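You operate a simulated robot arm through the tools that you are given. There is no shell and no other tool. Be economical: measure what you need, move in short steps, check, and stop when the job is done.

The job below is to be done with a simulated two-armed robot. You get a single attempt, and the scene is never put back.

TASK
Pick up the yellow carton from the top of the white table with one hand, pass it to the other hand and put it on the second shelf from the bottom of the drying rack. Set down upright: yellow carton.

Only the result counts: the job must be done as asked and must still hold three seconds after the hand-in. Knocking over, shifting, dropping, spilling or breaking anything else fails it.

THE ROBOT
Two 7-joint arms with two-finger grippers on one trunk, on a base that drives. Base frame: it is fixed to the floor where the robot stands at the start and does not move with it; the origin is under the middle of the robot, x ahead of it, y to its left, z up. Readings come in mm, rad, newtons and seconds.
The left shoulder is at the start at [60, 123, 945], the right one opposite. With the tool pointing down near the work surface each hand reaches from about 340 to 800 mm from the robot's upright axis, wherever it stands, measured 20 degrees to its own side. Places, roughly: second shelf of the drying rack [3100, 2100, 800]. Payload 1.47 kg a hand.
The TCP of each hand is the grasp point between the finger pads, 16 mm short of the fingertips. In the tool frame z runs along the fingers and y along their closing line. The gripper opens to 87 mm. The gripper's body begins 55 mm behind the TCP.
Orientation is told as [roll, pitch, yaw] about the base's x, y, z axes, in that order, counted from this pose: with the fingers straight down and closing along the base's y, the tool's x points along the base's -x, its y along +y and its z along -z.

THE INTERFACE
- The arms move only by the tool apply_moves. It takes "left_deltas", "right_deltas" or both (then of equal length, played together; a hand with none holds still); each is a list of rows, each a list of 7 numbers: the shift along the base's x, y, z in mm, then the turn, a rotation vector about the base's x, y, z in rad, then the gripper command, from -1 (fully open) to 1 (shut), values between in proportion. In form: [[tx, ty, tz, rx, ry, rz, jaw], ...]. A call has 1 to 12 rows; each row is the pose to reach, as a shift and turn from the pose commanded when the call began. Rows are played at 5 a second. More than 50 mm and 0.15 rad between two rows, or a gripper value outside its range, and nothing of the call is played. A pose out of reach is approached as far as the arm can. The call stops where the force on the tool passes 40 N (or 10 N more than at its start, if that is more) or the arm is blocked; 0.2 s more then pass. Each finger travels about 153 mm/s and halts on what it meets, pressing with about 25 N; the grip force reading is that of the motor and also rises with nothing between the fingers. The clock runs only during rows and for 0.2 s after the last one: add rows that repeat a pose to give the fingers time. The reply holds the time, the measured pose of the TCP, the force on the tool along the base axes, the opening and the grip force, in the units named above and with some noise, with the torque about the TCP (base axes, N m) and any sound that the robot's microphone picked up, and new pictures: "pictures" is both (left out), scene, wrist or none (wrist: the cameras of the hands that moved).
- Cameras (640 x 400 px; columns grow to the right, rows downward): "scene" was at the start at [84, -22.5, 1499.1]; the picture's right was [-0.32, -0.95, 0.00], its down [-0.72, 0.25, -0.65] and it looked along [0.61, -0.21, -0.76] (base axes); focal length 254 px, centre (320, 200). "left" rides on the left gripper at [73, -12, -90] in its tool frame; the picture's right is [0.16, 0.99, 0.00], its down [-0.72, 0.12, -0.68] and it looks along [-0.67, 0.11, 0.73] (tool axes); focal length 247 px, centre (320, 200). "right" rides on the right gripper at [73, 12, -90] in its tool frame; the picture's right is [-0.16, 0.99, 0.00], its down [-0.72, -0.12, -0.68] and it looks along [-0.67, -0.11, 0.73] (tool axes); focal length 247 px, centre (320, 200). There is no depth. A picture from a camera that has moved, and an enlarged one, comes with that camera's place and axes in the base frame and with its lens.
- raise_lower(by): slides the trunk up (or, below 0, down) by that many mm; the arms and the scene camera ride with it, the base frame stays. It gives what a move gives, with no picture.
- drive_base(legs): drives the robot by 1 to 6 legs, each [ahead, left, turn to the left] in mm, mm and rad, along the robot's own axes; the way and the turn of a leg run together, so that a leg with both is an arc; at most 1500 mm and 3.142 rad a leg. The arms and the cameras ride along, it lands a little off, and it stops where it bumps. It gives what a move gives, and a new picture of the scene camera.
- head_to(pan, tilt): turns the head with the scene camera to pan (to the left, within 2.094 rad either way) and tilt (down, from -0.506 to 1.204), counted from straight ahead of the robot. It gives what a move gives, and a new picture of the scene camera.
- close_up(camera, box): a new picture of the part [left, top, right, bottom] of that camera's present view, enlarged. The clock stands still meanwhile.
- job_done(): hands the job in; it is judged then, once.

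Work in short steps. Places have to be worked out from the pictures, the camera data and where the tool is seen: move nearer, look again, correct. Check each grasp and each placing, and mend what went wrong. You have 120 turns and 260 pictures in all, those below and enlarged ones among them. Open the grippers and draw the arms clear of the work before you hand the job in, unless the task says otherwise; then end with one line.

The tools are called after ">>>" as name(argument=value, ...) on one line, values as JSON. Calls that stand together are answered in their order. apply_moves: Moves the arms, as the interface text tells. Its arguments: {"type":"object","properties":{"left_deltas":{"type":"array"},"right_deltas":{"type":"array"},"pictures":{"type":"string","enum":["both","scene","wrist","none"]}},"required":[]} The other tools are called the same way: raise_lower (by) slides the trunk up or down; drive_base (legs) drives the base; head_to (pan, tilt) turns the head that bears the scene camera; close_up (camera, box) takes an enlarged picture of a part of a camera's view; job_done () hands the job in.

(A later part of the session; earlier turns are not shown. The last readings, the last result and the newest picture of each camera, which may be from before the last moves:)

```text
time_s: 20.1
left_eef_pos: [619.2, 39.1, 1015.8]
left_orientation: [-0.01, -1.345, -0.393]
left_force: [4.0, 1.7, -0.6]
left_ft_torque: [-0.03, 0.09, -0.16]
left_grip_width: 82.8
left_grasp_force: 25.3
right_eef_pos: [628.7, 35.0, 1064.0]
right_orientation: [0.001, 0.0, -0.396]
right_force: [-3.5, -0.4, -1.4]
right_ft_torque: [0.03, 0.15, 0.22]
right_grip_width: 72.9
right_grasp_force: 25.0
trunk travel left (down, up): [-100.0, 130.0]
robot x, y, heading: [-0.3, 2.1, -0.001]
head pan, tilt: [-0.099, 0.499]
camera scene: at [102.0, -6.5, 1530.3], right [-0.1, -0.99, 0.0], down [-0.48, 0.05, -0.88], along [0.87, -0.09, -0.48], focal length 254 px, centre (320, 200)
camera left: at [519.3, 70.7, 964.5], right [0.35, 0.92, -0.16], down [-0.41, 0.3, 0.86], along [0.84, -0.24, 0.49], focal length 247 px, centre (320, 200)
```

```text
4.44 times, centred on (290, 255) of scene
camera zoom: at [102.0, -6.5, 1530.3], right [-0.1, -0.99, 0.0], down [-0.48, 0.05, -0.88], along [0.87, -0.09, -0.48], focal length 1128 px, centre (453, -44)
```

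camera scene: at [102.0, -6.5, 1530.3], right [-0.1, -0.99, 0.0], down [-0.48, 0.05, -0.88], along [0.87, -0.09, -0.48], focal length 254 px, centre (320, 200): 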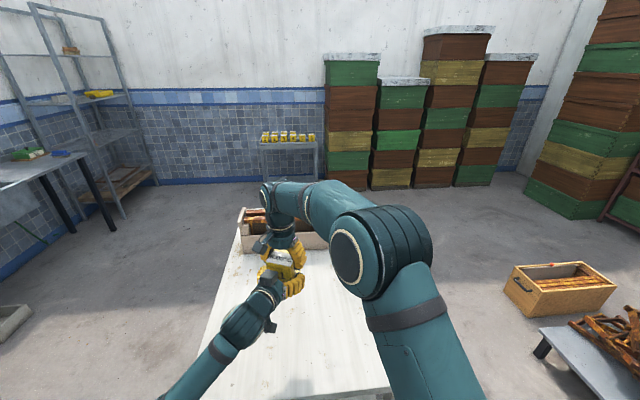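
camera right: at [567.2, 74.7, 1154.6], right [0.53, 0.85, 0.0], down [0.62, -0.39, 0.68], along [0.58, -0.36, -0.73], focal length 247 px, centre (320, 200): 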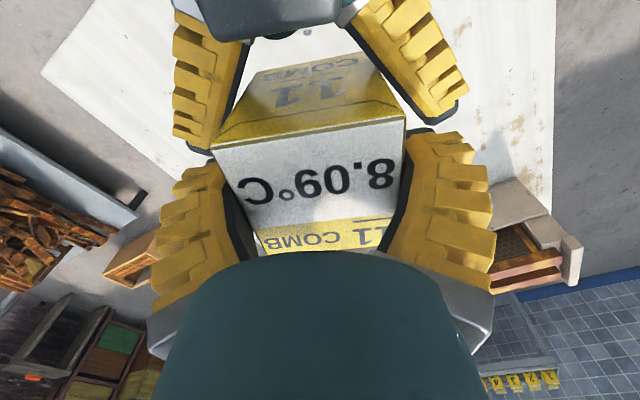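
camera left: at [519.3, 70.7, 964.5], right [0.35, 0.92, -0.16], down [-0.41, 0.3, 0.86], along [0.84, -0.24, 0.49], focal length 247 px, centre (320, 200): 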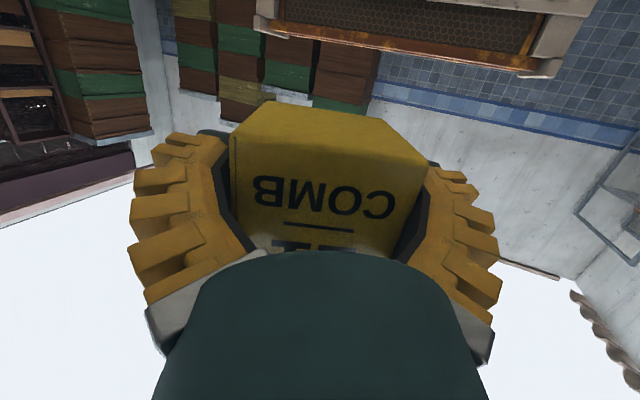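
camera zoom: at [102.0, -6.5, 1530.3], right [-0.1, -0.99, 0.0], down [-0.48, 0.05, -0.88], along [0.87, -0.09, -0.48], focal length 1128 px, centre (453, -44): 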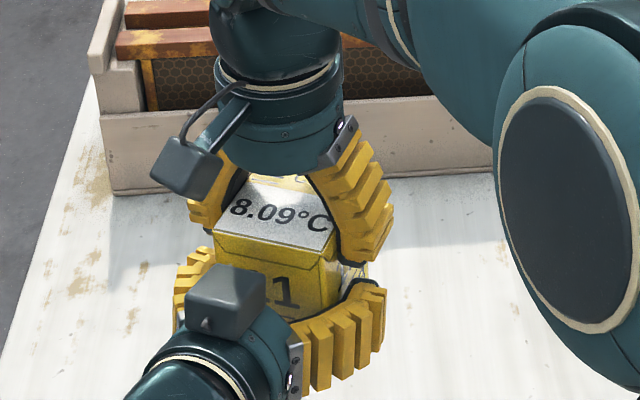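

The left grip reads 25 N but an opening of 82.8 mm against 72.9 mm on the right. I'll look closely at the finger contact before trusting it.

>>> close_up(camera="left", box=[120, 80, 520, 330])

>>> close_up(camera="right", box=[120, 0, 520, 250])

```text
1.60 times, centred on (320, 205) of left
camera zoom: at [519.3, 70.7, 964.5], right [0.35, 0.92, -0.16], down [-0.41, 0.3, 0.86], along [0.84, -0.24, 0.49], focal length 395 px, centre (320, 192)
```

zoom: 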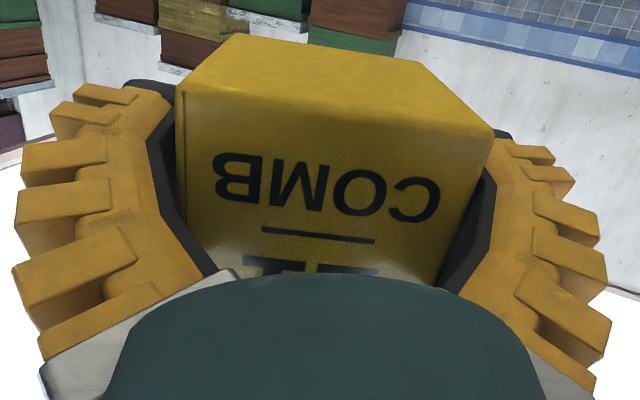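

```text
1.60 times, centred on (320, 125) of right
camera zoom: at [567.0, 74.8, 1154.9], right [0.53, 0.85, 0.0], down [0.62, -0.39, 0.68], along [0.58, -0.36, -0.73], focal length 395 px, centre (320, 320)
```

zoom: 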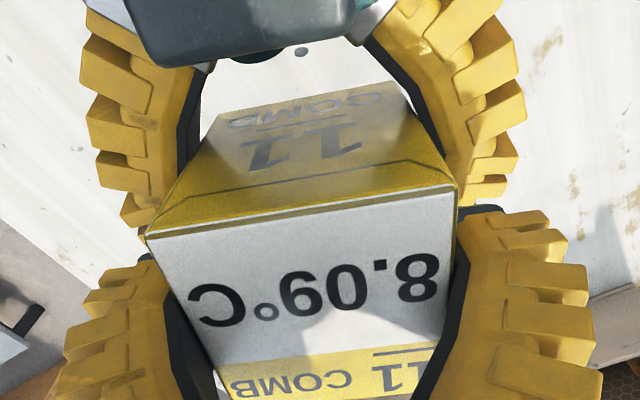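

The flexible pads wrap the carton sides like the right hand's do. I'll ease the right fingers open slightly while they stay around the carton, and check that the left hand carries it.

>>> apply_moves(right_deltas=[[0, 0, 0, 0, 0, 0, -0.75], [0, 0, 0, 0, 0, 0, -0.85], [0, 0, 0, 0, 0, 0, -0.85], [0, 0, 0, 0, 0, 0, -0.85]], pictures="wrist")

>>> close_up(camera="left", box=[120, 80, 520, 330])

```text
time_s: 21.1
left_eef_pos: [618.7, 38.5, 1015.4]
left_orientation: [-0.009, -1.345, -0.395]
left_force: [-0.3, -0.4, 0.0]
left_ft_torque: [-0.02, 0.05, 0.0]
left_grip_width: 82.1
left_grasp_force: 25.2
right_eef_pos: [628.8, 36.2, 1064.0]
right_orientation: [0.0, 0.0, -0.397]
right_force: [-0.6, 0.4, -0.5]
right_ft_torque: [0.02, -0.01, 0.0]
right_grip_width: 81.9
right_grasp_force: 1.1
trunk travel left (down, up): [-100.0, 130.0]
robot x, y, heading: [0.5, 3.6, -0.003]
head pan, tilt: [-0.099, 0.499]
camera right: at [567.2, 74.8, 1154.9], right [0.53, 0.85, 0.0], down [0.62, -0.39, 0.68], along [0.58, -0.36, -0.73], focal length 247 px, centre (320, 200)
```

right: 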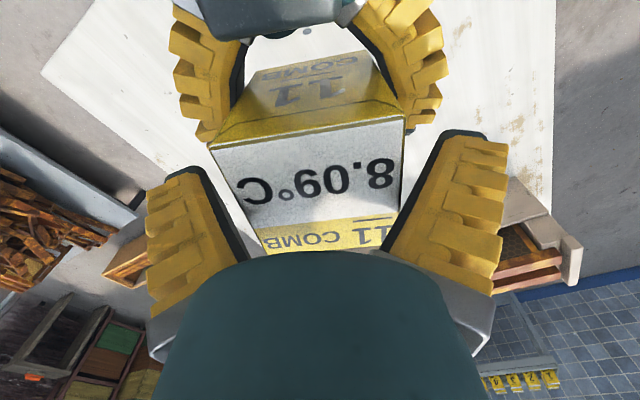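

```text
1.60 times, centred on (320, 205) of left
camera zoom: at [519.2, 70.6, 964.6], right [0.35, 0.92, -0.16], down [-0.41, 0.3, 0.86], along [0.84, -0.24, 0.49], focal length 395 px, centre (320, 192)
```

zoom: 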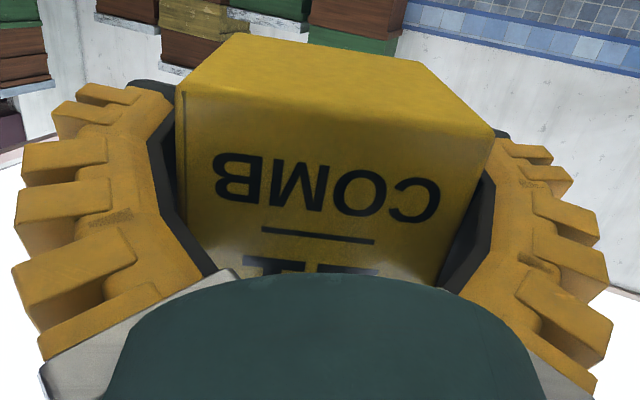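

The carton didn't move. I'll open the right hand fully, still around the carton, and reread the forces.

>>> apply_moves(right_deltas=[[0, 0, 0, 0, 0, 0, -1], [0, 0, 0, 0, 0, 0, -1], [0, 0, 0, 0, 0, 0, -1]], pictures="wrist")

```text
time_s: 21.9
left_eef_pos: [618.5, 39.1, 1015.7]
left_orientation: [-0.009, -1.348, -0.394]
left_force: [0.6, -0.6, -0.4]
left_ft_torque: [0.01, 0.05, -0.01]
left_grip_width: 82.1
left_grasp_force: 25.1
right_eef_pos: [628.7, 36.4, 1065.0]
right_orientation: [0.0, 0.0, -0.397]
right_force: [-0.5, -0.2, -0.6]
right_ft_torque: [0.0, 0.02, -0.01]
right_grip_width: 87.1
right_grasp_force: 0.0
trunk travel left (down, up): [-100.0, 130.0]
robot x, y, heading: [0.2, 1.0, -0.003]
head pan, tilt: [-0.099, 0.499]
camera right: at [567.2, 74.8, 1154.9], right [0.53, 0.85, 0.0], down [0.62, -0.39, 0.68], along [0.58, -0.36, -0.73], focal length 247 px, centre (320, 200)
```

right: 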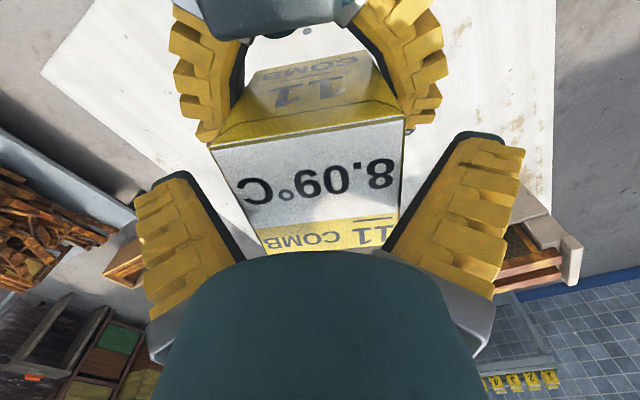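

The carton stays put, held only by the left hand. I'll raise the right hand straight up and then clear to the right side.

>>> apply_moves(right_deltas=[[0, 0, 25, 0, 0, 0, -1], [0, 0, 60, 0, 0, 0, -1], [0, 0, 100, 0, 0, 0, -1], [0, -40, 110, 0, 0, 0, -1], [0, -90, 110, 0, 0, 0.1, -1], [0, -140, 110, 0, 0, 0.2, -1], [-20, -190, 80, 0, 0, 0.3, -1], [-50, -230, 50, 0, 0, 0.4, -1], [-80, -260, 20, 0, 0, 0.4, -1], [-120, -290, 0, 0, 0, 0.4, -1], [-160, -310, 0, 0, 0, 0.4, -1]])

>>> close_up(camera="scene", box=[230, 210, 350, 300])

```text
refused: row 7 steps farther than a row can; nothing moved
```

```text
4.44 times, centred on (290, 255) of scene
camera zoom: at [102.0, -6.5, 1530.3], right [-0.1, -0.99, 0.0], down [-0.48, 0.05, -0.88], along [0.87, -0.09, -0.48], focal length 1128 px, centre (453, -44)
```

zoom: 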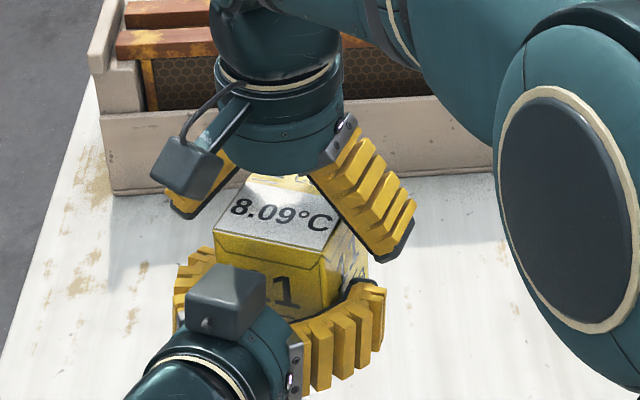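

One row was too long, so nothing moved. I'm resending it with shorter steps.

>>> apply_moves(right_deltas=[[0, 0, 25, 0, 0, 0, -1], [0, 0, 60, 0, 0, 0, -1], [0, 0, 100, 0, 0, 0, -1], [0, -40, 110, 0, 0, 0, -1], [0, -85, 110, 0, 0, 0.1, -1], [0, -130, 110, 0, 0, 0.2, -1], [-15, -165, 90, 0, 0, 0.3, -1], [-35, -195, 65, 0, 0, 0.4, -1], [-60, -225, 40, 0, 0, 0.4, -1], [-90, -250, 20, 0, 0, 0.4, -1], [-125, -275, 10, 0, 0, 0.4, -1], [-160, -300, 0, 0, 0, 0.4, -1]])

>>> close_up(camera="left", box=[120, 80, 520, 330])

```text
time_s: 24.5
left_eef_pos: [618.2, 39.5, 1015.2]
left_orientation: [-0.006, -1.346, -0.397]
left_force: [0.1, -1.5, -0.6]
left_ft_torque: [0.03, 0.04, 0.0]
left_grip_width: 81.7
left_grasp_force: 25.5
right_eef_pos: [466.0, -264.0, 1066.9]
right_orientation: [-0.001, 0.001, 0.004]
right_force: [-0.1, -0.2, 0.7]
right_ft_torque: [0.04, -0.01, 0.02]
right_grip_width: 86.9
right_grasp_force: 0.1
trunk travel left (down, up): [-100.0, 130.0]
robot x, y, heading: [5.6, 2.7, -0.001]
head pan, tilt: [-0.099, 0.499]
camera scene: at [101.1, -7.1, 1530.4], right [-0.1, -0.99, 0.0], down [-0.48, 0.05, -0.88], along [0.87, -0.09, -0.48], focal length 254 px, centre (320, 200)
camera right: at [394.3, -251.9, 1158.0], right [0.15, 0.99, 0.0], down [0.72, -0.11, 0.68], along [0.67, -0.1, -0.73], focal length 247 px, centre (320, 200)
```

scene: 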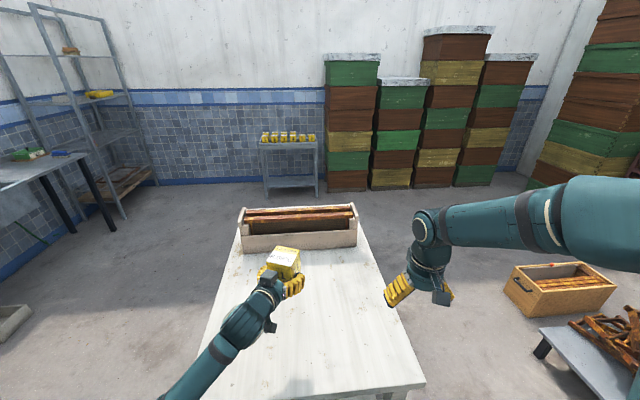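
right: 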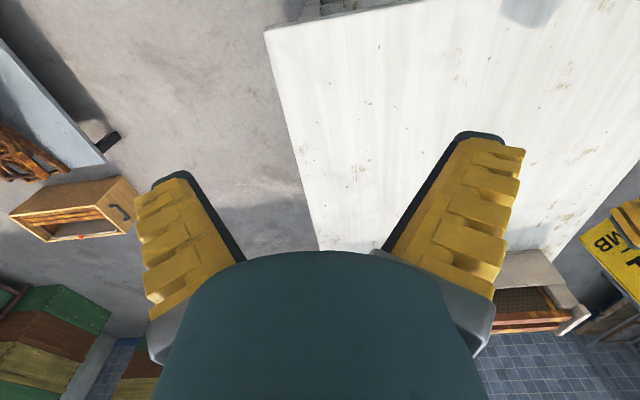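

```text
1.60 times, centred on (320, 205) of left
camera zoom: at [518.5, 70.2, 965.0], right [0.35, 0.92, -0.16], down [-0.41, 0.3, 0.86], along [0.84, -0.24, 0.49], focal length 395 px, centre (320, 192)
```

zoom: 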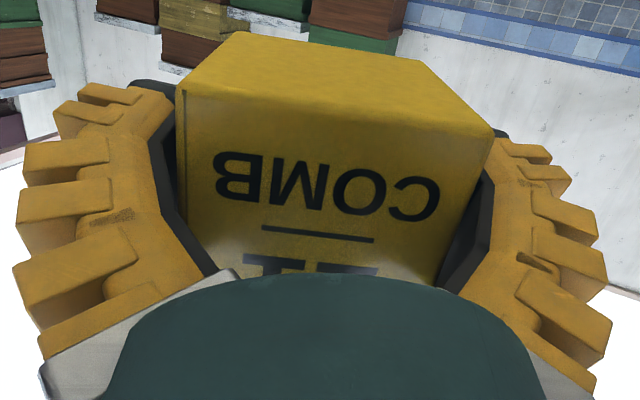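

The carton is held firmly. Now to drive: the table spans about y -300..270, and the lane between it and the red shelf/bench (front ≈ y 1880) is clear. I'll go left 900 mm first, then look.

>>> drive_base(legs=[[0, 900, 0]])

>>> head_to(pan=0.3, tilt=0.4)

```text
time_s: 32.7
left_eef_pos: [624.1, 928.3, 1015.9]
left_orientation: [-0.007, -1.345, -0.405]
left_force: [-0.1, -0.3, 0.2]
left_ft_torque: [0.04, 0.03, 0.05]
left_grip_width: 80.7
left_grasp_force: 25.1
right_eef_pos: [469.4, 628.1, 1066.7]
right_orientation: [0.001, 0.001, -0.008]
right_force: [0.2, 0.0, -0.2]
right_ft_torque: [0.02, 0.04, 0.01]
right_grip_width: 86.9
right_grasp_force: 0.1
trunk travel left (down, up): [-100.0, 130.0]
robot x, y, heading: [2.9, 897.2, -0.01]
head pan, tilt: [-0.099, 0.499]
camera scene: at [106.9, 887.6, 1530.3], right [-0.11, -0.99, 0.0], down [-0.48, 0.05, -0.88], along [0.87, -0.1, -0.48], focal length 254 px, centre (320, 200)
```

scene: 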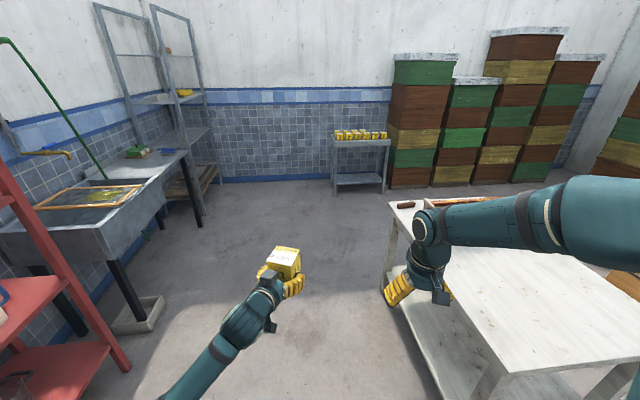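

```text
time_s: 33.6
left_eef_pos: [623.9, 929.8, 1015.3]
left_orientation: [-0.009, -1.345, -0.404]
left_force: [-0.6, 0.4, -0.1]
left_ft_torque: [0.03, 0.1, -0.01]
left_grip_width: 80.7
left_grasp_force: 24.6
right_eef_pos: [470.5, 627.5, 1068.6]
right_orientation: [0.0, 0.0, -0.008]
right_force: [1.4, 0.1, -0.9]
right_ft_torque: [0.05, 0.01, -0.02]
right_grip_width: 87.0
right_grasp_force: 0.1
trunk travel left (down, up): [-100.0, 130.0]
robot x, y, heading: [4.1, 894.0, -0.012]
head pan, tilt: [0.3, 0.4]
camera scene: at [105.3, 923.9, 1539.4], right [0.28, -0.96, 0.0], down [-0.37, -0.11, -0.92], along [0.88, 0.26, -0.39], focal length 254 px, centre (320, 200)
```

scene: 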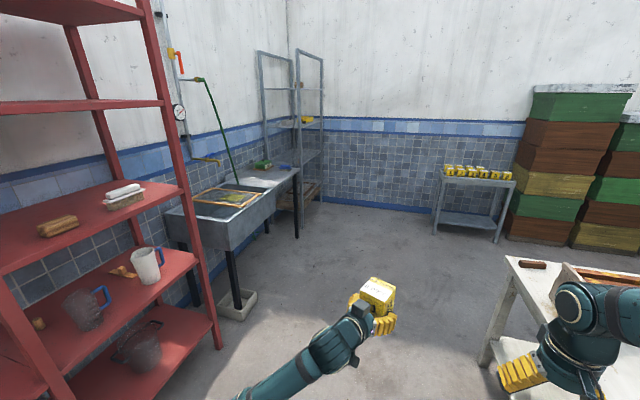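

The grip opening has crept from 82.8 to 80.7. I'll check whether the carton is sliding in the fingers.

>>> close_up(camera="left", box=[120, 80, 520, 330])

>>> close_up(camera="scene", box=[310, 260, 430, 360])

```text
1.60 times, centred on (320, 205) of left
camera zoom: at [524.9, 960.2, 964.6], right [0.36, 0.92, -0.16], down [-0.41, 0.31, 0.86], along [0.84, -0.25, 0.49], focal length 395 px, centre (320, 192)
```

zoom: 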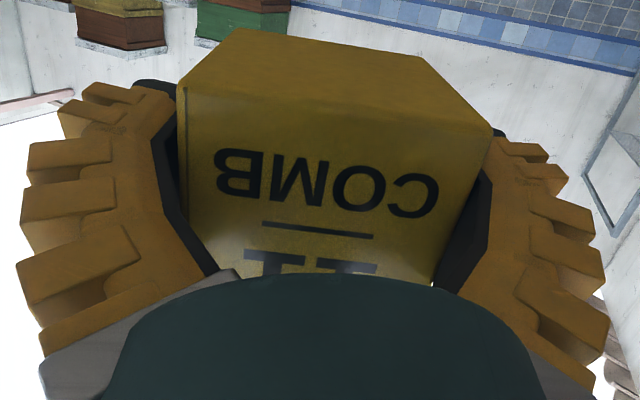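

```text
4.00 times, centred on (370, 310) of scene
camera zoom: at [105.3, 923.9, 1539.4], right [0.28, -0.96, 0.0], down [-0.37, -0.11, -0.92], along [0.88, 0.26, -0.39], focal length 1015 px, centre (120, -240)
```

zoom: 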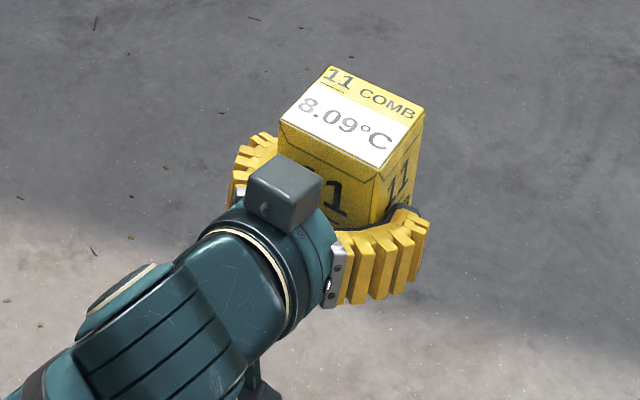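

It has slipped only about 2 mm and is still well gripped. I'll continue with 1500 + 750 mm ahead in the clear lane, then turn left to face the rack.

>>> drive_base(legs=[[1500, 0, 0], [750, 0, 0.01]])

```text
time_s: 44.7
left_eef_pos: [2867.4, 873.1, 1015.3]
left_orientation: [-0.01, -1.344, -0.411]
left_force: [0.6, 0.3, 0.0]
left_ft_torque: [-0.01, 0.07, 0.01]
left_grip_width: 79.5
left_grasp_force: 24.7
right_eef_pos: [2711.6, 573.2, 1068.9]
right_orientation: [0.0, 0.001, -0.012]
right_force: [-0.2, -0.3, 0.2]
right_ft_torque: [0.0, 0.01, 0.01]
right_grip_width: 87.0
right_grasp_force: 0.0
trunk travel left (down, up): [-100.0, 130.0]
robot x, y, heading: [2249.0, 841.9, -0.017]
head pan, tilt: [0.3, 0.4]
camera scene: at [2349.1, 872.0, 1539.4], right [0.28, -0.96, 0.0], down [-0.37, -0.11, -0.92], along [0.88, 0.26, -0.39], focal length 254 px, centre (320, 200)
```

scene: 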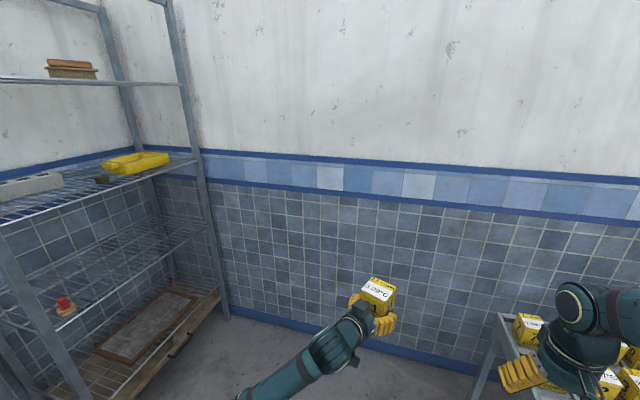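

The second shelf is mostly empty, with a small red item at its near-left end. I'll turn left to face the rack.

>>> drive_base(legs=[[0, 0, 1.588]])

>>> head_to(pan=-0.5, tilt=0.45)

```text
time_s: 49.0
left_eef_pos: [2188.0, 1460.9, 1015.9]
left_orientation: [-0.009, -1.342, 1.211]
left_force: [-0.8, 1.1, 0.4]
left_ft_torque: [-0.05, 0.04, -0.01]
left_grip_width: 78.4
left_grasp_force: 25.1
right_eef_pos: [2494.0, 1319.7, 1067.2]
right_orientation: [-0.001, 0.0, 1.608]
right_force: [0.7, -0.1, -0.4]
right_ft_torque: [0.01, -0.05, -0.02]
right_grip_width: 87.1
right_grasp_force: 0.1
trunk travel left (down, up): [-100.0, 130.0]
robot x, y, heading: [2249.1, 842.8, 1.607]
head pan, tilt: [0.3, 0.4]
camera scene: at [2218.4, 944.2, 1539.4], right [0.94, 0.33, 0.0], down [0.13, -0.37, -0.92], along [-0.3, 0.87, -0.39], focal length 254 px, centre (320, 200)
```

scene: 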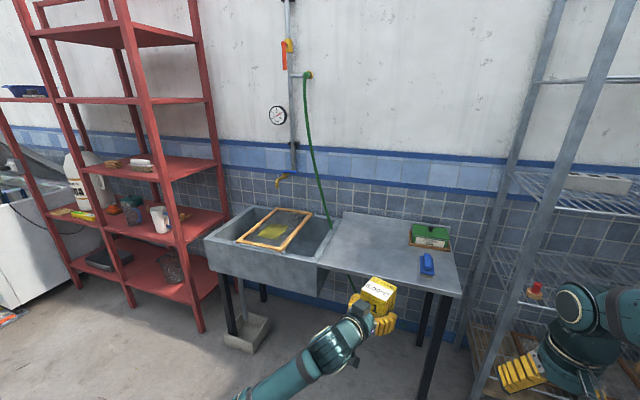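

```text
time_s: 50.1
left_eef_pos: [2187.8, 1461.0, 1015.6]
left_orientation: [-0.009, -1.343, 1.209]
left_force: [0.7, -0.7, -0.7]
left_ft_torque: [-0.07, 0.03, -0.01]
left_grip_width: 78.2
left_grasp_force: 25.0
right_eef_pos: [2494.3, 1319.8, 1068.2]
right_orientation: [-0.001, 0.0, 1.609]
right_force: [0.1, 0.4, 0.0]
right_ft_torque: [0.02, 0.0, -0.02]
right_grip_width: 87.2
right_grasp_force: 0.1
trunk travel left (down, up): [-100.0, 130.0]
robot x, y, heading: [2249.2, 840.4, 1.598]
head pan, tilt: [-0.499, 0.45]
camera scene: at [2290.1, 938.8, 1534.7], right [0.89, -0.45, 0.0], down [-0.2, -0.39, -0.9], along [0.4, 0.8, -0.44], focal length 254 px, centre (320, 200)
```

scene: 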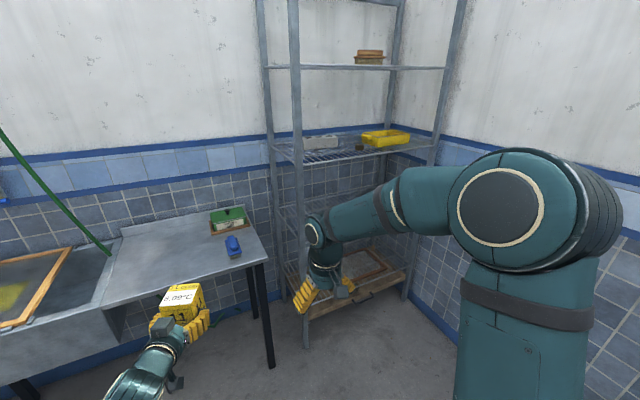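

The rack spans x≈2668–3490 with its front at y≈1895, the wall is at ≈3570, and the red item is near (2770, 1990). I'll shift right 760 mm so the hand lines up at x≈2950, then look again.

>>> drive_base(legs=[[0, -760, -0.03]])

>>> head_to(pan=0.1, tilt=0.6)

```text
time_s: 57.2
left_eef_pos: [2964.8, 1474.4, 1014.7]
left_orientation: [-0.008, -1.344, 1.175]
left_force: [-0.5, -0.1, -0.7]
left_ft_torque: [-0.06, 0.04, 0.01]
left_grip_width: 77.8
left_grasp_force: 24.6
right_eef_pos: [3266.2, 1324.4, 1068.3]
right_orientation: [0.0, -0.001, 1.572]
right_force: [0.4, 0.1, 0.4]
right_ft_torque: [0.02, 0.01, 0.02]
right_grip_width: 87.0
right_grasp_force: 0.2
trunk travel left (down, up): [-100.0, 130.0]
robot x, y, heading: [3006.1, 856.9, 1.569]
head pan, tilt: [-0.499, 0.45]
camera scene: at [3047.5, 949.6, 1534.7], right [0.88, -0.48, 0.0], down [-0.21, -0.38, -0.9], along [0.43, 0.79, -0.44], focal length 254 px, centre (320, 200)
```

scene: 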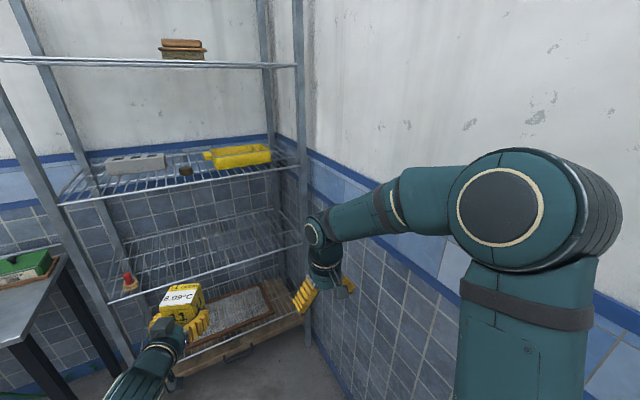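

```text
time_s: 58.2
left_eef_pos: [2963.6, 1475.0, 1015.3]
left_orientation: [-0.009, -1.344, 1.175]
left_force: [0.1, 0.8, -0.4]
left_ft_torque: [-0.06, 0.01, -0.01]
left_grip_width: 77.4
left_grasp_force: 25.4
right_eef_pos: [3265.6, 1323.2, 1068.9]
right_orientation: [-0.001, 0.002, 1.573]
right_force: [0.6, -0.5, -0.7]
right_ft_torque: [0.01, 0.0, 0.0]
right_grip_width: 86.8
right_grasp_force: 0.0
trunk travel left (down, up): [-100.0, 130.0]
robot x, y, heading: [3002.9, 855.9, 1.572]
head pan, tilt: [0.099, 0.6]
camera scene: at [2994.6, 956.9, 1521.2], right [1.0, 0.1, 0.0], down [0.06, -0.56, -0.83], along [-0.08, 0.82, -0.56], focal length 254 px, centre (320, 200)
```

scene: 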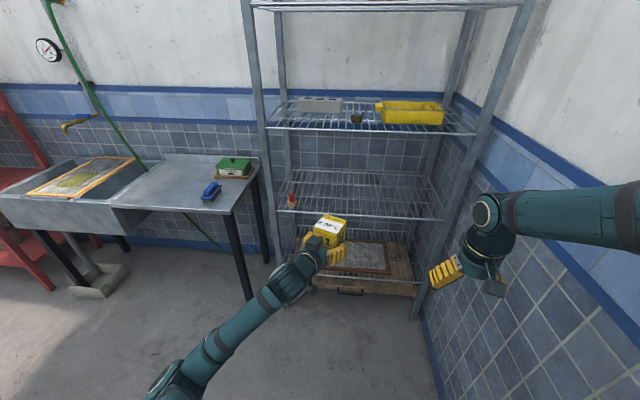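

Good alignment. I'll enlarge the second shelf to measure its height and front edge.

>>> close_up(camera="scene", box=[260, 90, 480, 230])

>>> close_up(camera="scene", box=[260, 180, 440, 310])

>>> close_up(camera="left", box=[120, 80, 520, 330])

```text
2.86 times, centred on (370, 160) of scene
camera zoom: at [2994.6, 956.9, 1521.2], right [1.0, 0.1, 0.0], down [0.06, -0.56, -0.83], along [-0.08, 0.82, -0.56], focal length 725 px, centre (177, 314)
```

zoom: 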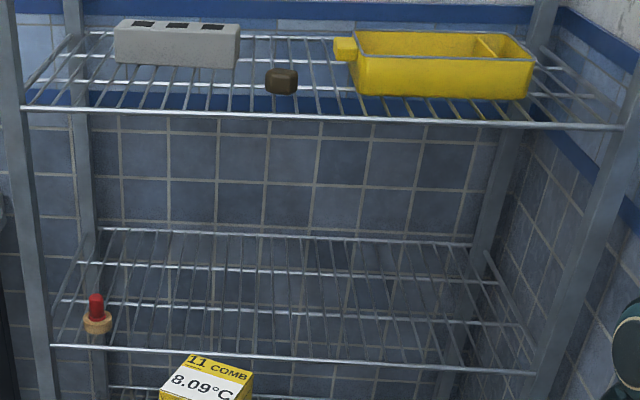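

```text
3.08 times, centred on (350, 245) of scene
camera zoom: at [2994.6, 956.9, 1521.2], right [1.0, 0.1, 0.0], down [0.06, -0.56, -0.83], along [-0.08, 0.82, -0.56], focal length 781 px, centre (228, 62)
```

zoom: 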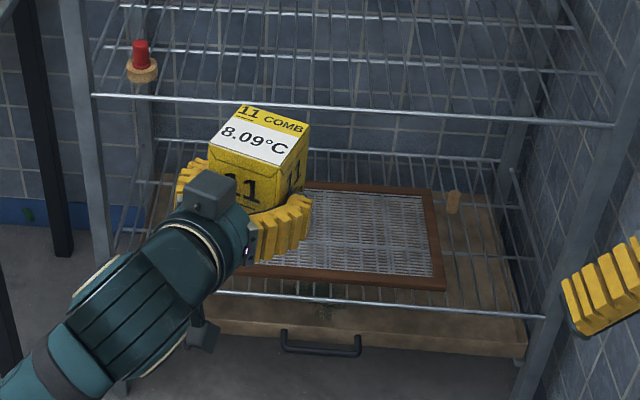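

```text
1.60 times, centred on (320, 205) of left
camera zoom: at [2933.8, 1375.9, 964.5], right [-0.92, 0.36, -0.16], down [-0.3, -0.41, 0.86], along [0.24, 0.84, 0.49], focal length 395 px, centre (320, 192)
```

zoom: 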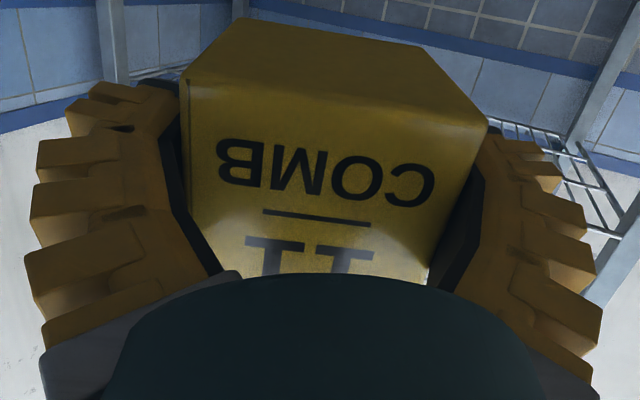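

The shelf surface is at z≈803 with its front wire at y≈1900. The carton bottom is level at ≈990, 25 mm below the TCP. I'll lower the trunk 100 mm, then lower the left hand further and draw the right hand back.

>>> raise_lower(by=-100)

>>> apply_moves(left_deltas=[[0, 0, -15, 0, 0, 0, 1], [0, 0, -30, 0, 0, 0, 1], [0, 0, -45, 0, 0, 0, 1], [0, 0, -45, 0, 0, 0, 1]], right_deltas=[[0, -20, 20, 0, 0, 0, -1], [0, -40, 40, 0, 0, 0, -1], [0, -60, 60, 0, 0, 0, -1], [0, -80, 80, 0, 0, 0, -1]])

```text
time_s: 59.5
left_eef_pos: [2963.3, 1474.4, 915.7]
left_orientation: [-0.01, -1.344, 1.174]
left_force: [0.1, -0.4, -0.1]
left_ft_torque: [-0.06, 0.01, -0.02]
left_grip_width: 77.4
left_grasp_force: 25.0
right_eef_pos: [3265.1, 1322.4, 968.0]
right_orientation: [-0.001, 0.001, 1.572]
right_force: [-0.7, -0.1, 0.1]
right_ft_torque: [0.01, -0.04, 0.01]
right_grip_width: 86.8
right_grasp_force: 0.0
trunk travel left (down, up): [0.0, 230.0]
robot x, y, heading: [3001.1, 853.0, 1.571]
head pan, tilt: [0.099, 0.6]
```

```text
time_s: 60.5
left_eef_pos: [2949.3, 1479.7, 879.9]
left_orientation: [-0.019, -1.338, 1.175]
left_force: [0.1, -0.6, -0.7]
left_ft_torque: [-0.06, 0.03, 0.01]
left_grip_width: 77.0
left_grasp_force: 25.0
left hand out of reach, approached as far as the arm can: row 1, 2, 3, 4
right_eef_pos: [3264.2, 1244.0, 1048.9]
right_orientation: [0.001, 0.0, 1.571]
right_force: [-0.4, -0.5, 0.1]
right_ft_torque: [0.01, -0.03, 0.01]
right_grip_width: 87.1
right_grasp_force: 0.1
trunk travel left (down, up): [0.0, 230.0]
robot x, y, heading: [3006.0, 856.0, 1.568]
head pan, tilt: [0.099, 0.6]
camera scene: at [2994.6, 956.4, 1421.3], right [1.0, 0.1, 0.0], down [0.06, -0.56, -0.83], along [-0.08, 0.82, -0.56], focal length 254 px, centre (320, 200)
camera right: at [3252.5, 1169.7, 1138.6], right [-0.99, 0.16, 0.0], down [0.11, 0.72, 0.68], along [0.11, 0.67, -0.73], focal length 247 px, centre (320, 200)
camera left: at [2919.2, 1381.4, 830.6], right [-0.92, 0.36, -0.16], down [-0.31, -0.4, 0.86], along [0.25, 0.84, 0.48], focal length 247 px, centre (320, 200)
```

scene: 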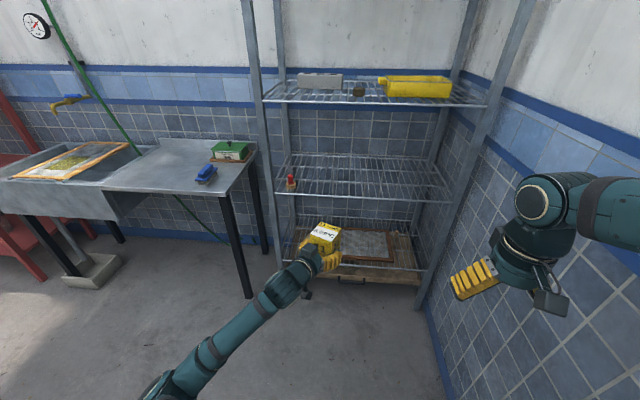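
right: 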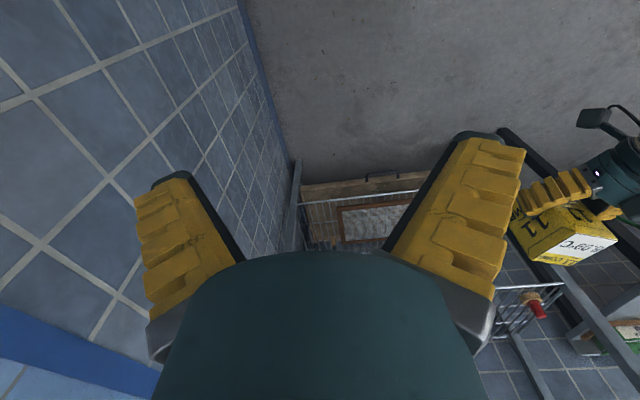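
left: 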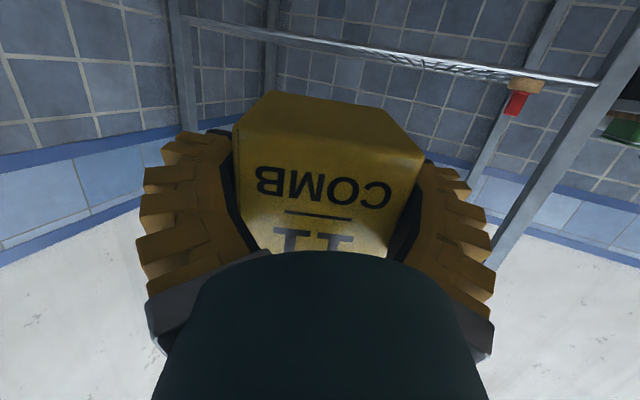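

The wrist limit pushed it 14 mm sideways at z=880. Extending the arm forward should free it, so I'll test reaching the final height here in free space.

>>> apply_moves(left_deltas=[[0, 35, 0, 0, 0, 0, 1], [0, 70, 0, 0, 0, 0, 1], [0, 100, 0, 0, 0, 0, 1], [0, 100, -25, 0, 0, 0, 1], [0, 100, -50, 0, 0, 0, 1], [0, 100, -50, 0, 0, 0, 1]], pictures="none")

```text
time_s: 61.9
left_eef_pos: [2949.1, 1579.9, 830.8]
left_orientation: [-0.01, -1.344, 1.175]
left_force: [0.5, -0.8, 0.8]
left_ft_torque: [-0.08, 0.01, 0.02]
left_grip_width: 76.9
left_grasp_force: 24.8
right_eef_pos: [3262.9, 1243.2, 1049.4]
right_orientation: [0.0, 0.001, 1.571]
right_force: [-0.2, 0.0, -0.7]
right_ft_torque: [0.01, -0.01, 0.0]
right_grip_width: 87.0
right_grasp_force: 0.0
trunk travel left (down, up): [0.0, 230.0]
robot x, y, heading: [3003.2, 859.8, 1.568]
head pan, tilt: [0.099, 0.6]
```

The final height is reachable here. I'll raise 50 mm for clearance and drive ahead 340 mm toward the rack.

>>> apply_moves(left_deltas=[[0, 0, 25, 0, 0, 0, 1], [0, 0, 50, 0, 0, 0, 1], [0, 0, 50, 0, 0, 0, 1]], pictures="none")

>>> drive_base(legs=[[240, 0, 0]])

```text
time_s: 62.7
left_eef_pos: [2950.1, 1580.9, 881.2]
left_orientation: [-0.01, -1.343, 1.177]
left_force: [-0.2, 0.5, -0.1]
left_ft_torque: [-0.08, 0.02, -0.03]
left_grip_width: 76.9
left_grasp_force: 24.7
right_eef_pos: [3262.8, 1243.9, 1047.9]
right_orientation: [0.002, 0.0, 1.573]
right_force: [-0.4, -0.2, 0.0]
right_ft_torque: [-0.05, 0.02, 0.02]
right_grip_width: 86.8
right_grasp_force: 0.0
trunk travel left (down, up): [0.0, 230.0]
robot x, y, heading: [3001.8, 855.7, 1.568]
head pan, tilt: [0.099, 0.6]
```

```text
time_s: 64.5
left_eef_pos: [2948.4, 1816.0, 880.3]
left_orientation: [-0.011, -1.345, 1.176]
left_force: [0.2, 0.1, 0.1]
left_ft_torque: [-0.04, 0.05, -0.02]
left_grip_width: 76.6
left_grasp_force: 24.6
right_eef_pos: [3263.2, 1478.4, 1047.3]
right_orientation: [0.002, 0.001, 1.573]
right_force: [-0.1, 0.7, 0.1]
right_ft_torque: [0.0, -0.01, -0.01]
right_grip_width: 86.8
right_grasp_force: 0.1
trunk travel left (down, up): [0.0, 230.0]
robot x, y, heading: [3003.8, 1091.3, 1.566]
head pan, tilt: [0.099, 0.6]
camera scene: at [2994.8, 1193.4, 1421.1], right [1.0, 0.1, 0.0], down [0.06, -0.56, -0.82], along [-0.08, 0.82, -0.57], focal length 254 px, centre (320, 200)
```

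scene: 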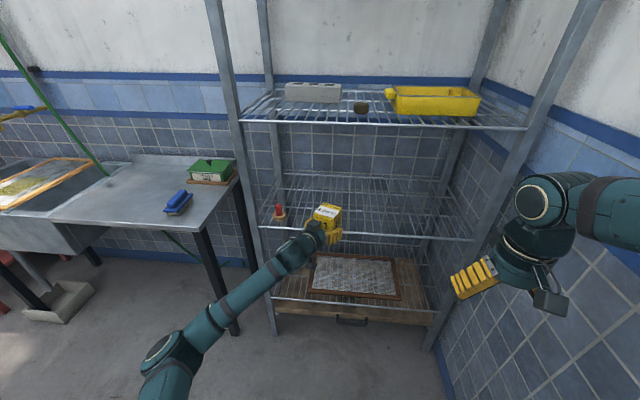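

The carton is now just in front of and above the shelf edge. I'll enlarge to triangulate the edge and the carton's clearance.

>>> close_up(camera="scene", box=[250, 160, 400, 260])

>>> close_up(camera="left", box=[0, 0, 640, 400])

```text
4.00 times, centred on (325, 210) of scene
camera zoom: at [2994.8, 1193.4, 1421.1], right [1.0, 0.1, 0.0], down [0.06, -0.56, -0.82], along [-0.08, 0.82, -0.57], focal length 1015 px, centre (300, 160)
```

zoom: 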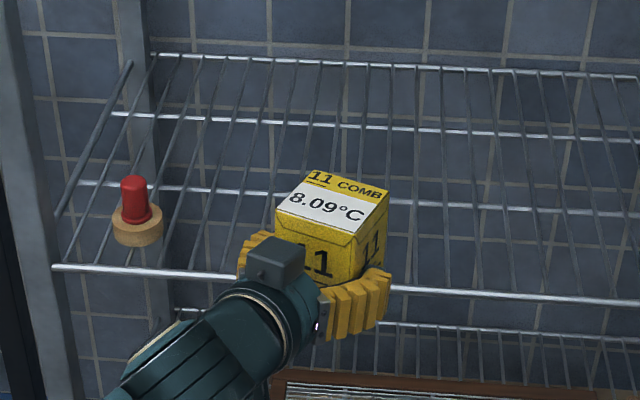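

```text
1.00 times, centred on (320, 200) of left (not enlarged: the box is as wide or as high as the picture)
camera zoom: at [2919.6, 1718.0, 829.8], right [-0.92, 0.35, -0.16], down [-0.3, -0.41, 0.86], along [0.24, 0.84, 0.49], focal length 247 px, centre (320, 200)
```

zoom: 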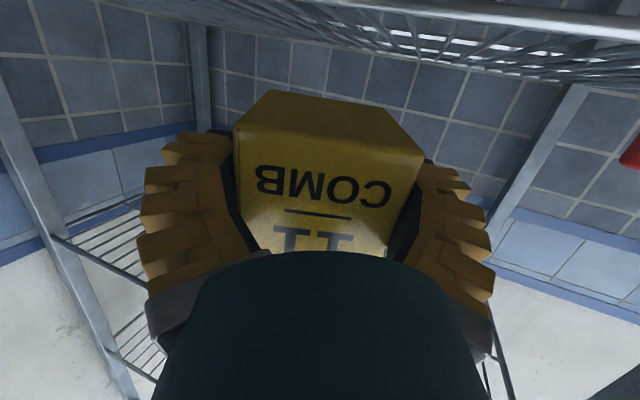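

Edge estimate: y≈1880–1905, with the shelf top at z≈800. The carton bottom at 855 clears it, and the red item near (2762, 1960) is well to the left. I'll drive in another 130 mm.

>>> drive_base(legs=[[130, 0, 0]])

>>> close_up(camera="scene", box=[250, 170, 400, 270])

>>> close_up(camera="left", box=[0, 0, 640, 400])

```text
time_s: 65.7
left_eef_pos: [2946.8, 1944.3, 880.6]
left_orientation: [-0.01, -1.341, 1.179]
left_force: [-0.4, -0.8, 0.3]
left_ft_torque: [-0.06, 0.03, -0.03]
left_grip_width: 76.5
left_grasp_force: 25.2
right_eef_pos: [3262.8, 1608.0, 1048.6]
right_orientation: [-0.001, 0.002, 1.576]
right_force: [0.7, 0.3, 1.1]
right_ft_torque: [-0.07, -0.01, 0.0]
right_grip_width: 86.9
right_grasp_force: 0.1
trunk travel left (down, up): [0.0, 230.0]
robot x, y, heading: [3003.6, 1218.0, 1.572]
head pan, tilt: [0.099, 0.6]
camera scene: at [2994.4, 1321.0, 1421.0], right [0.99, 0.1, 0.0], down [0.06, -0.56, -0.82], along [-0.08, 0.82, -0.57], focal length 254 px, centre (320, 200)
```

scene: 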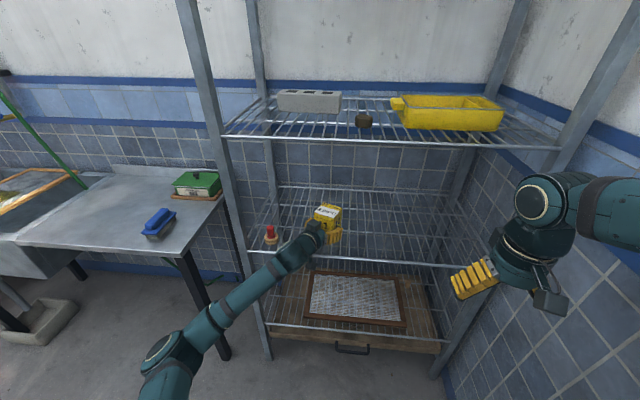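

```text
4.00 times, centred on (325, 220) of scene
camera zoom: at [2994.4, 1321.0, 1421.0], right [0.99, 0.1, 0.0], down [0.06, -0.56, -0.82], along [-0.08, 0.82, -0.57], focal length 1015 px, centre (300, 120)
```

zoom: 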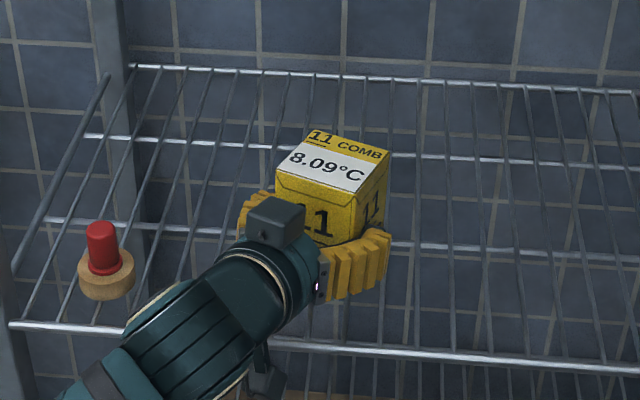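

```text
1.00 times, centred on (320, 200) of left (not enlarged: the box is as wide or as high as the picture)
camera zoom: at [2917.8, 1845.2, 829.5], right [-0.92, 0.35, -0.16], down [-0.3, -0.41, 0.86], along [0.24, 0.84, 0.49], focal length 247 px, centre (320, 200)
```

zoom: 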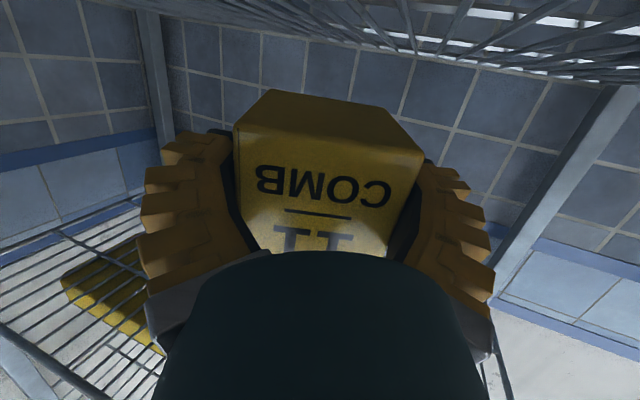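

The front wire is at y≈1903. The carton's near extent is ≈1916, and the hand's camera (y≤1865) stays outside. I'll lower 42 mm and check.

>>> apply_moves(left_deltas=[[0, 0, -15, 0, 0, 0, 1], [0, 0, -30, 0, 0, 0, 1], [0, 0, -42, 0, 0, 0, 1], [0, 0, -42, 0, 0, 0, 1]], pictures="wrist")

>>> close_up(camera="scene", box=[280, 190, 370, 260])

```text
time_s: 66.7
left_eef_pos: [2947.6, 1945.1, 838.2]
left_orientation: [-0.009, -1.344, 1.177]
left_force: [0.9, 0.4, -0.4]
left_ft_torque: [-0.1, 0.0, 0.02]
left_grip_width: 76.4
left_grasp_force: 24.9
right_eef_pos: [3262.0, 1607.3, 1047.9]
right_orientation: [0.0, 0.0, 1.575]
right_force: [-0.6, 0.3, -0.4]
right_ft_torque: [0.0, 0.01, -0.01]
right_grip_width: 87.0
right_grasp_force: 0.1
trunk travel left (down, up): [0.0, 230.0]
robot x, y, heading: [3001.2, 1218.0, 1.571]
head pan, tilt: [0.099, 0.6]
camera left: at [2918.1, 1845.5, 787.0], right [-0.92, 0.35, -0.16], down [-0.3, -0.41, 0.86], along [0.24, 0.84, 0.49], focal length 247 px, centre (320, 200)
```

left: 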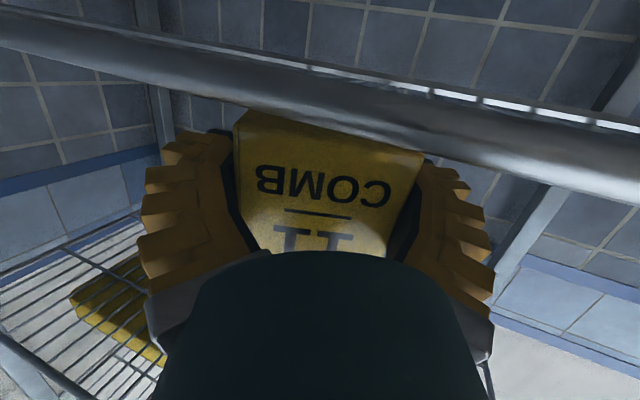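

```text
5.71 times, centred on (325, 225) of scene
camera zoom: at [2994.4, 1319.9, 1421.2], right [0.99, 0.1, 0.0], down [0.06, -0.56, -0.82], along [-0.08, 0.82, -0.57], focal length 1450 px, centre (291, 57)
```

zoom: 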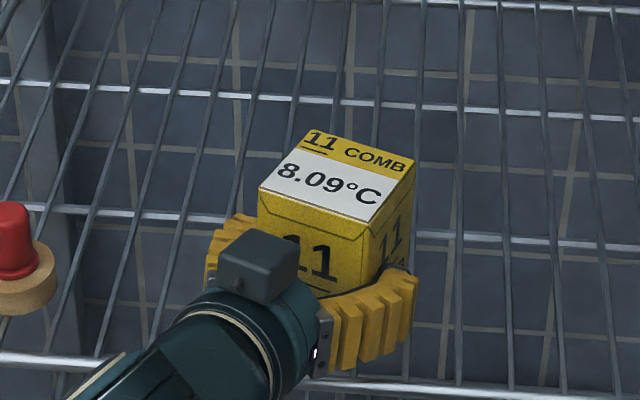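

The wire top is at z≈798 and the carton bottom at ≈813. I'll lower in small steps, watching the force.

>>> apply_moves(left_deltas=[[0, 0, -6, 0, 0, 0, 1], [0, 0, -11, 0, 0, 0, 1], [0, 0, -11, 0, 0, 0, 1]], pictures="none")

>>> apply_moves(left_deltas=[[0, 0, -3, 0, 0, 0, 1], [0, 0, -3, 0, 0, 0, 1]], pictures="wrist")

```text
time_s: 67.5
left_eef_pos: [2947.4, 1942.1, 830.2]
left_orientation: [-0.002, -1.348, 1.174]
left_force: [-2.5, -5.8, 9.4]
left_ft_torque: [0.44, -0.14, 0.08]
left_grip_width: 76.1
left_grasp_force: 24.8
right_eef_pos: [3262.3, 1606.1, 1049.2]
right_orientation: [-0.001, -0.002, 1.576]
right_force: [-0.7, -0.3, -0.6]
right_ft_torque: [-0.02, 0.02, 0.02]
right_grip_width: 86.6
right_grasp_force: 0.1
trunk travel left (down, up): [0.0, 230.0]
robot x, y, heading: [3003.5, 1219.1, 1.573]
head pan, tilt: [0.099, 0.6]
```

```text
time_s: 68.1
left_eef_pos: [2947.1, 1941.7, 826.4]
left_orientation: [-0.005, -1.349, 1.175]
left_force: [-2.0, -0.6, 18.7]
left_ft_torque: [-0.24, 0.12, 0.01]
left_grip_width: 75.7
left_grasp_force: 25.3
right_eef_pos: [3261.9, 1605.4, 1048.1]
right_orientation: [0.0, 0.0, 1.576]
right_force: [0.3, 0.4, -0.2]
right_ft_torque: [0.0, -0.02, -0.03]
right_grip_width: 87.2
right_grasp_force: 0.1
trunk travel left (down, up): [0.0, 230.0]
robot x, y, heading: [3003.1, 1220.1, 1.57]
head pan, tilt: [0.099, 0.6]
camera left: at [2918.0, 1843.4, 776.5], right [-0.92, 0.35, -0.16], down [-0.3, -0.42, 0.86], along [0.24, 0.84, 0.49], focal length 247 px, centre (320, 200)
```

left: 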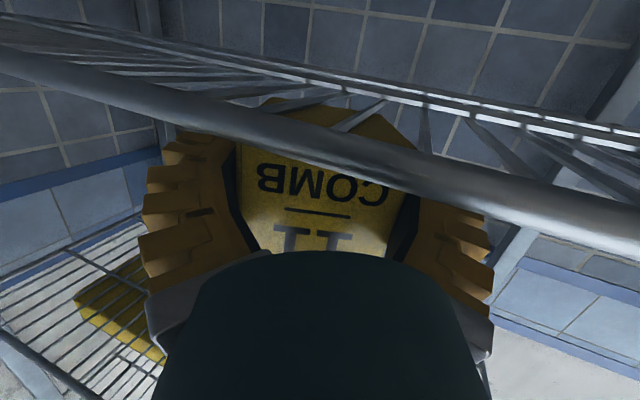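

Contact began at TCP ≈830 with 9 N, and it's now 19 N, consistent with the carton bottom resting on the wires. I'll back off 2 mm and check how it sits.

>>> apply_moves(left_deltas=[[0, 0, 2, 0, 0, 0, 1], [0, 0, 2, 0, 0, 0, 1]], pictures="none")

>>> close_up(camera="scene", box=[290, 190, 360, 260])

>>> close_up(camera="left", box=[140, 50, 500, 275])

```text
time_s: 68.7
left_eef_pos: [2947.9, 1942.1, 828.9]
left_orientation: [-0.005, -1.345, 1.175]
left_force: [-2.2, -5.9, 10.7]
left_ft_torque: [0.15, 0.02, -0.02]
left_grip_width: 75.6
left_grasp_force: 24.7
right_eef_pos: [3262.8, 1605.8, 1047.5]
right_orientation: [0.002, -0.002, 1.576]
right_force: [-0.6, -0.2, -0.3]
right_ft_torque: [-0.01, -0.02, -0.02]
right_grip_width: 87.3
right_grasp_force: 0.0
trunk travel left (down, up): [0.0, 230.0]
robot x, y, heading: [3002.9, 1216.7, 1.579]
head pan, tilt: [0.099, 0.6]
```

```text
5.71 times, centred on (325, 225) of scene
camera zoom: at [2994.4, 1317.7, 1421.3], right [0.99, 0.1, 0.0], down [0.06, -0.56, -0.83], along [-0.08, 0.82, -0.56], focal length 1450 px, centre (291, 57)
```

zoom: 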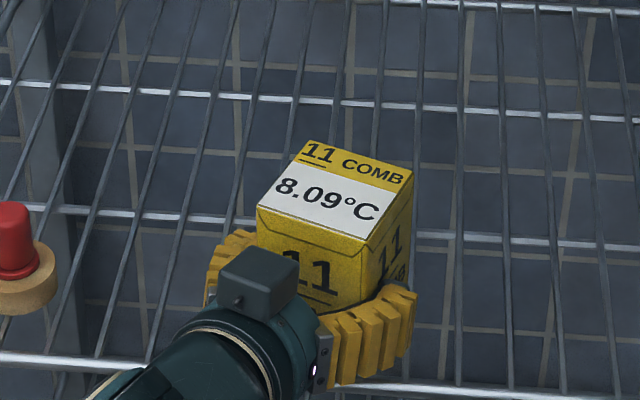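

```text
1.78 times, centred on (320, 162) of left
camera zoom: at [2917.8, 1843.2, 776.8], right [-0.92, 0.35, -0.16], down [-0.3, -0.41, 0.86], along [0.24, 0.84, 0.49], focal length 439 px, centre (320, 267)
```

zoom: 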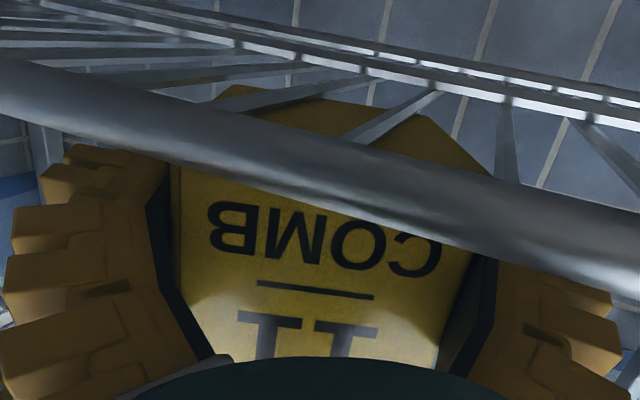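

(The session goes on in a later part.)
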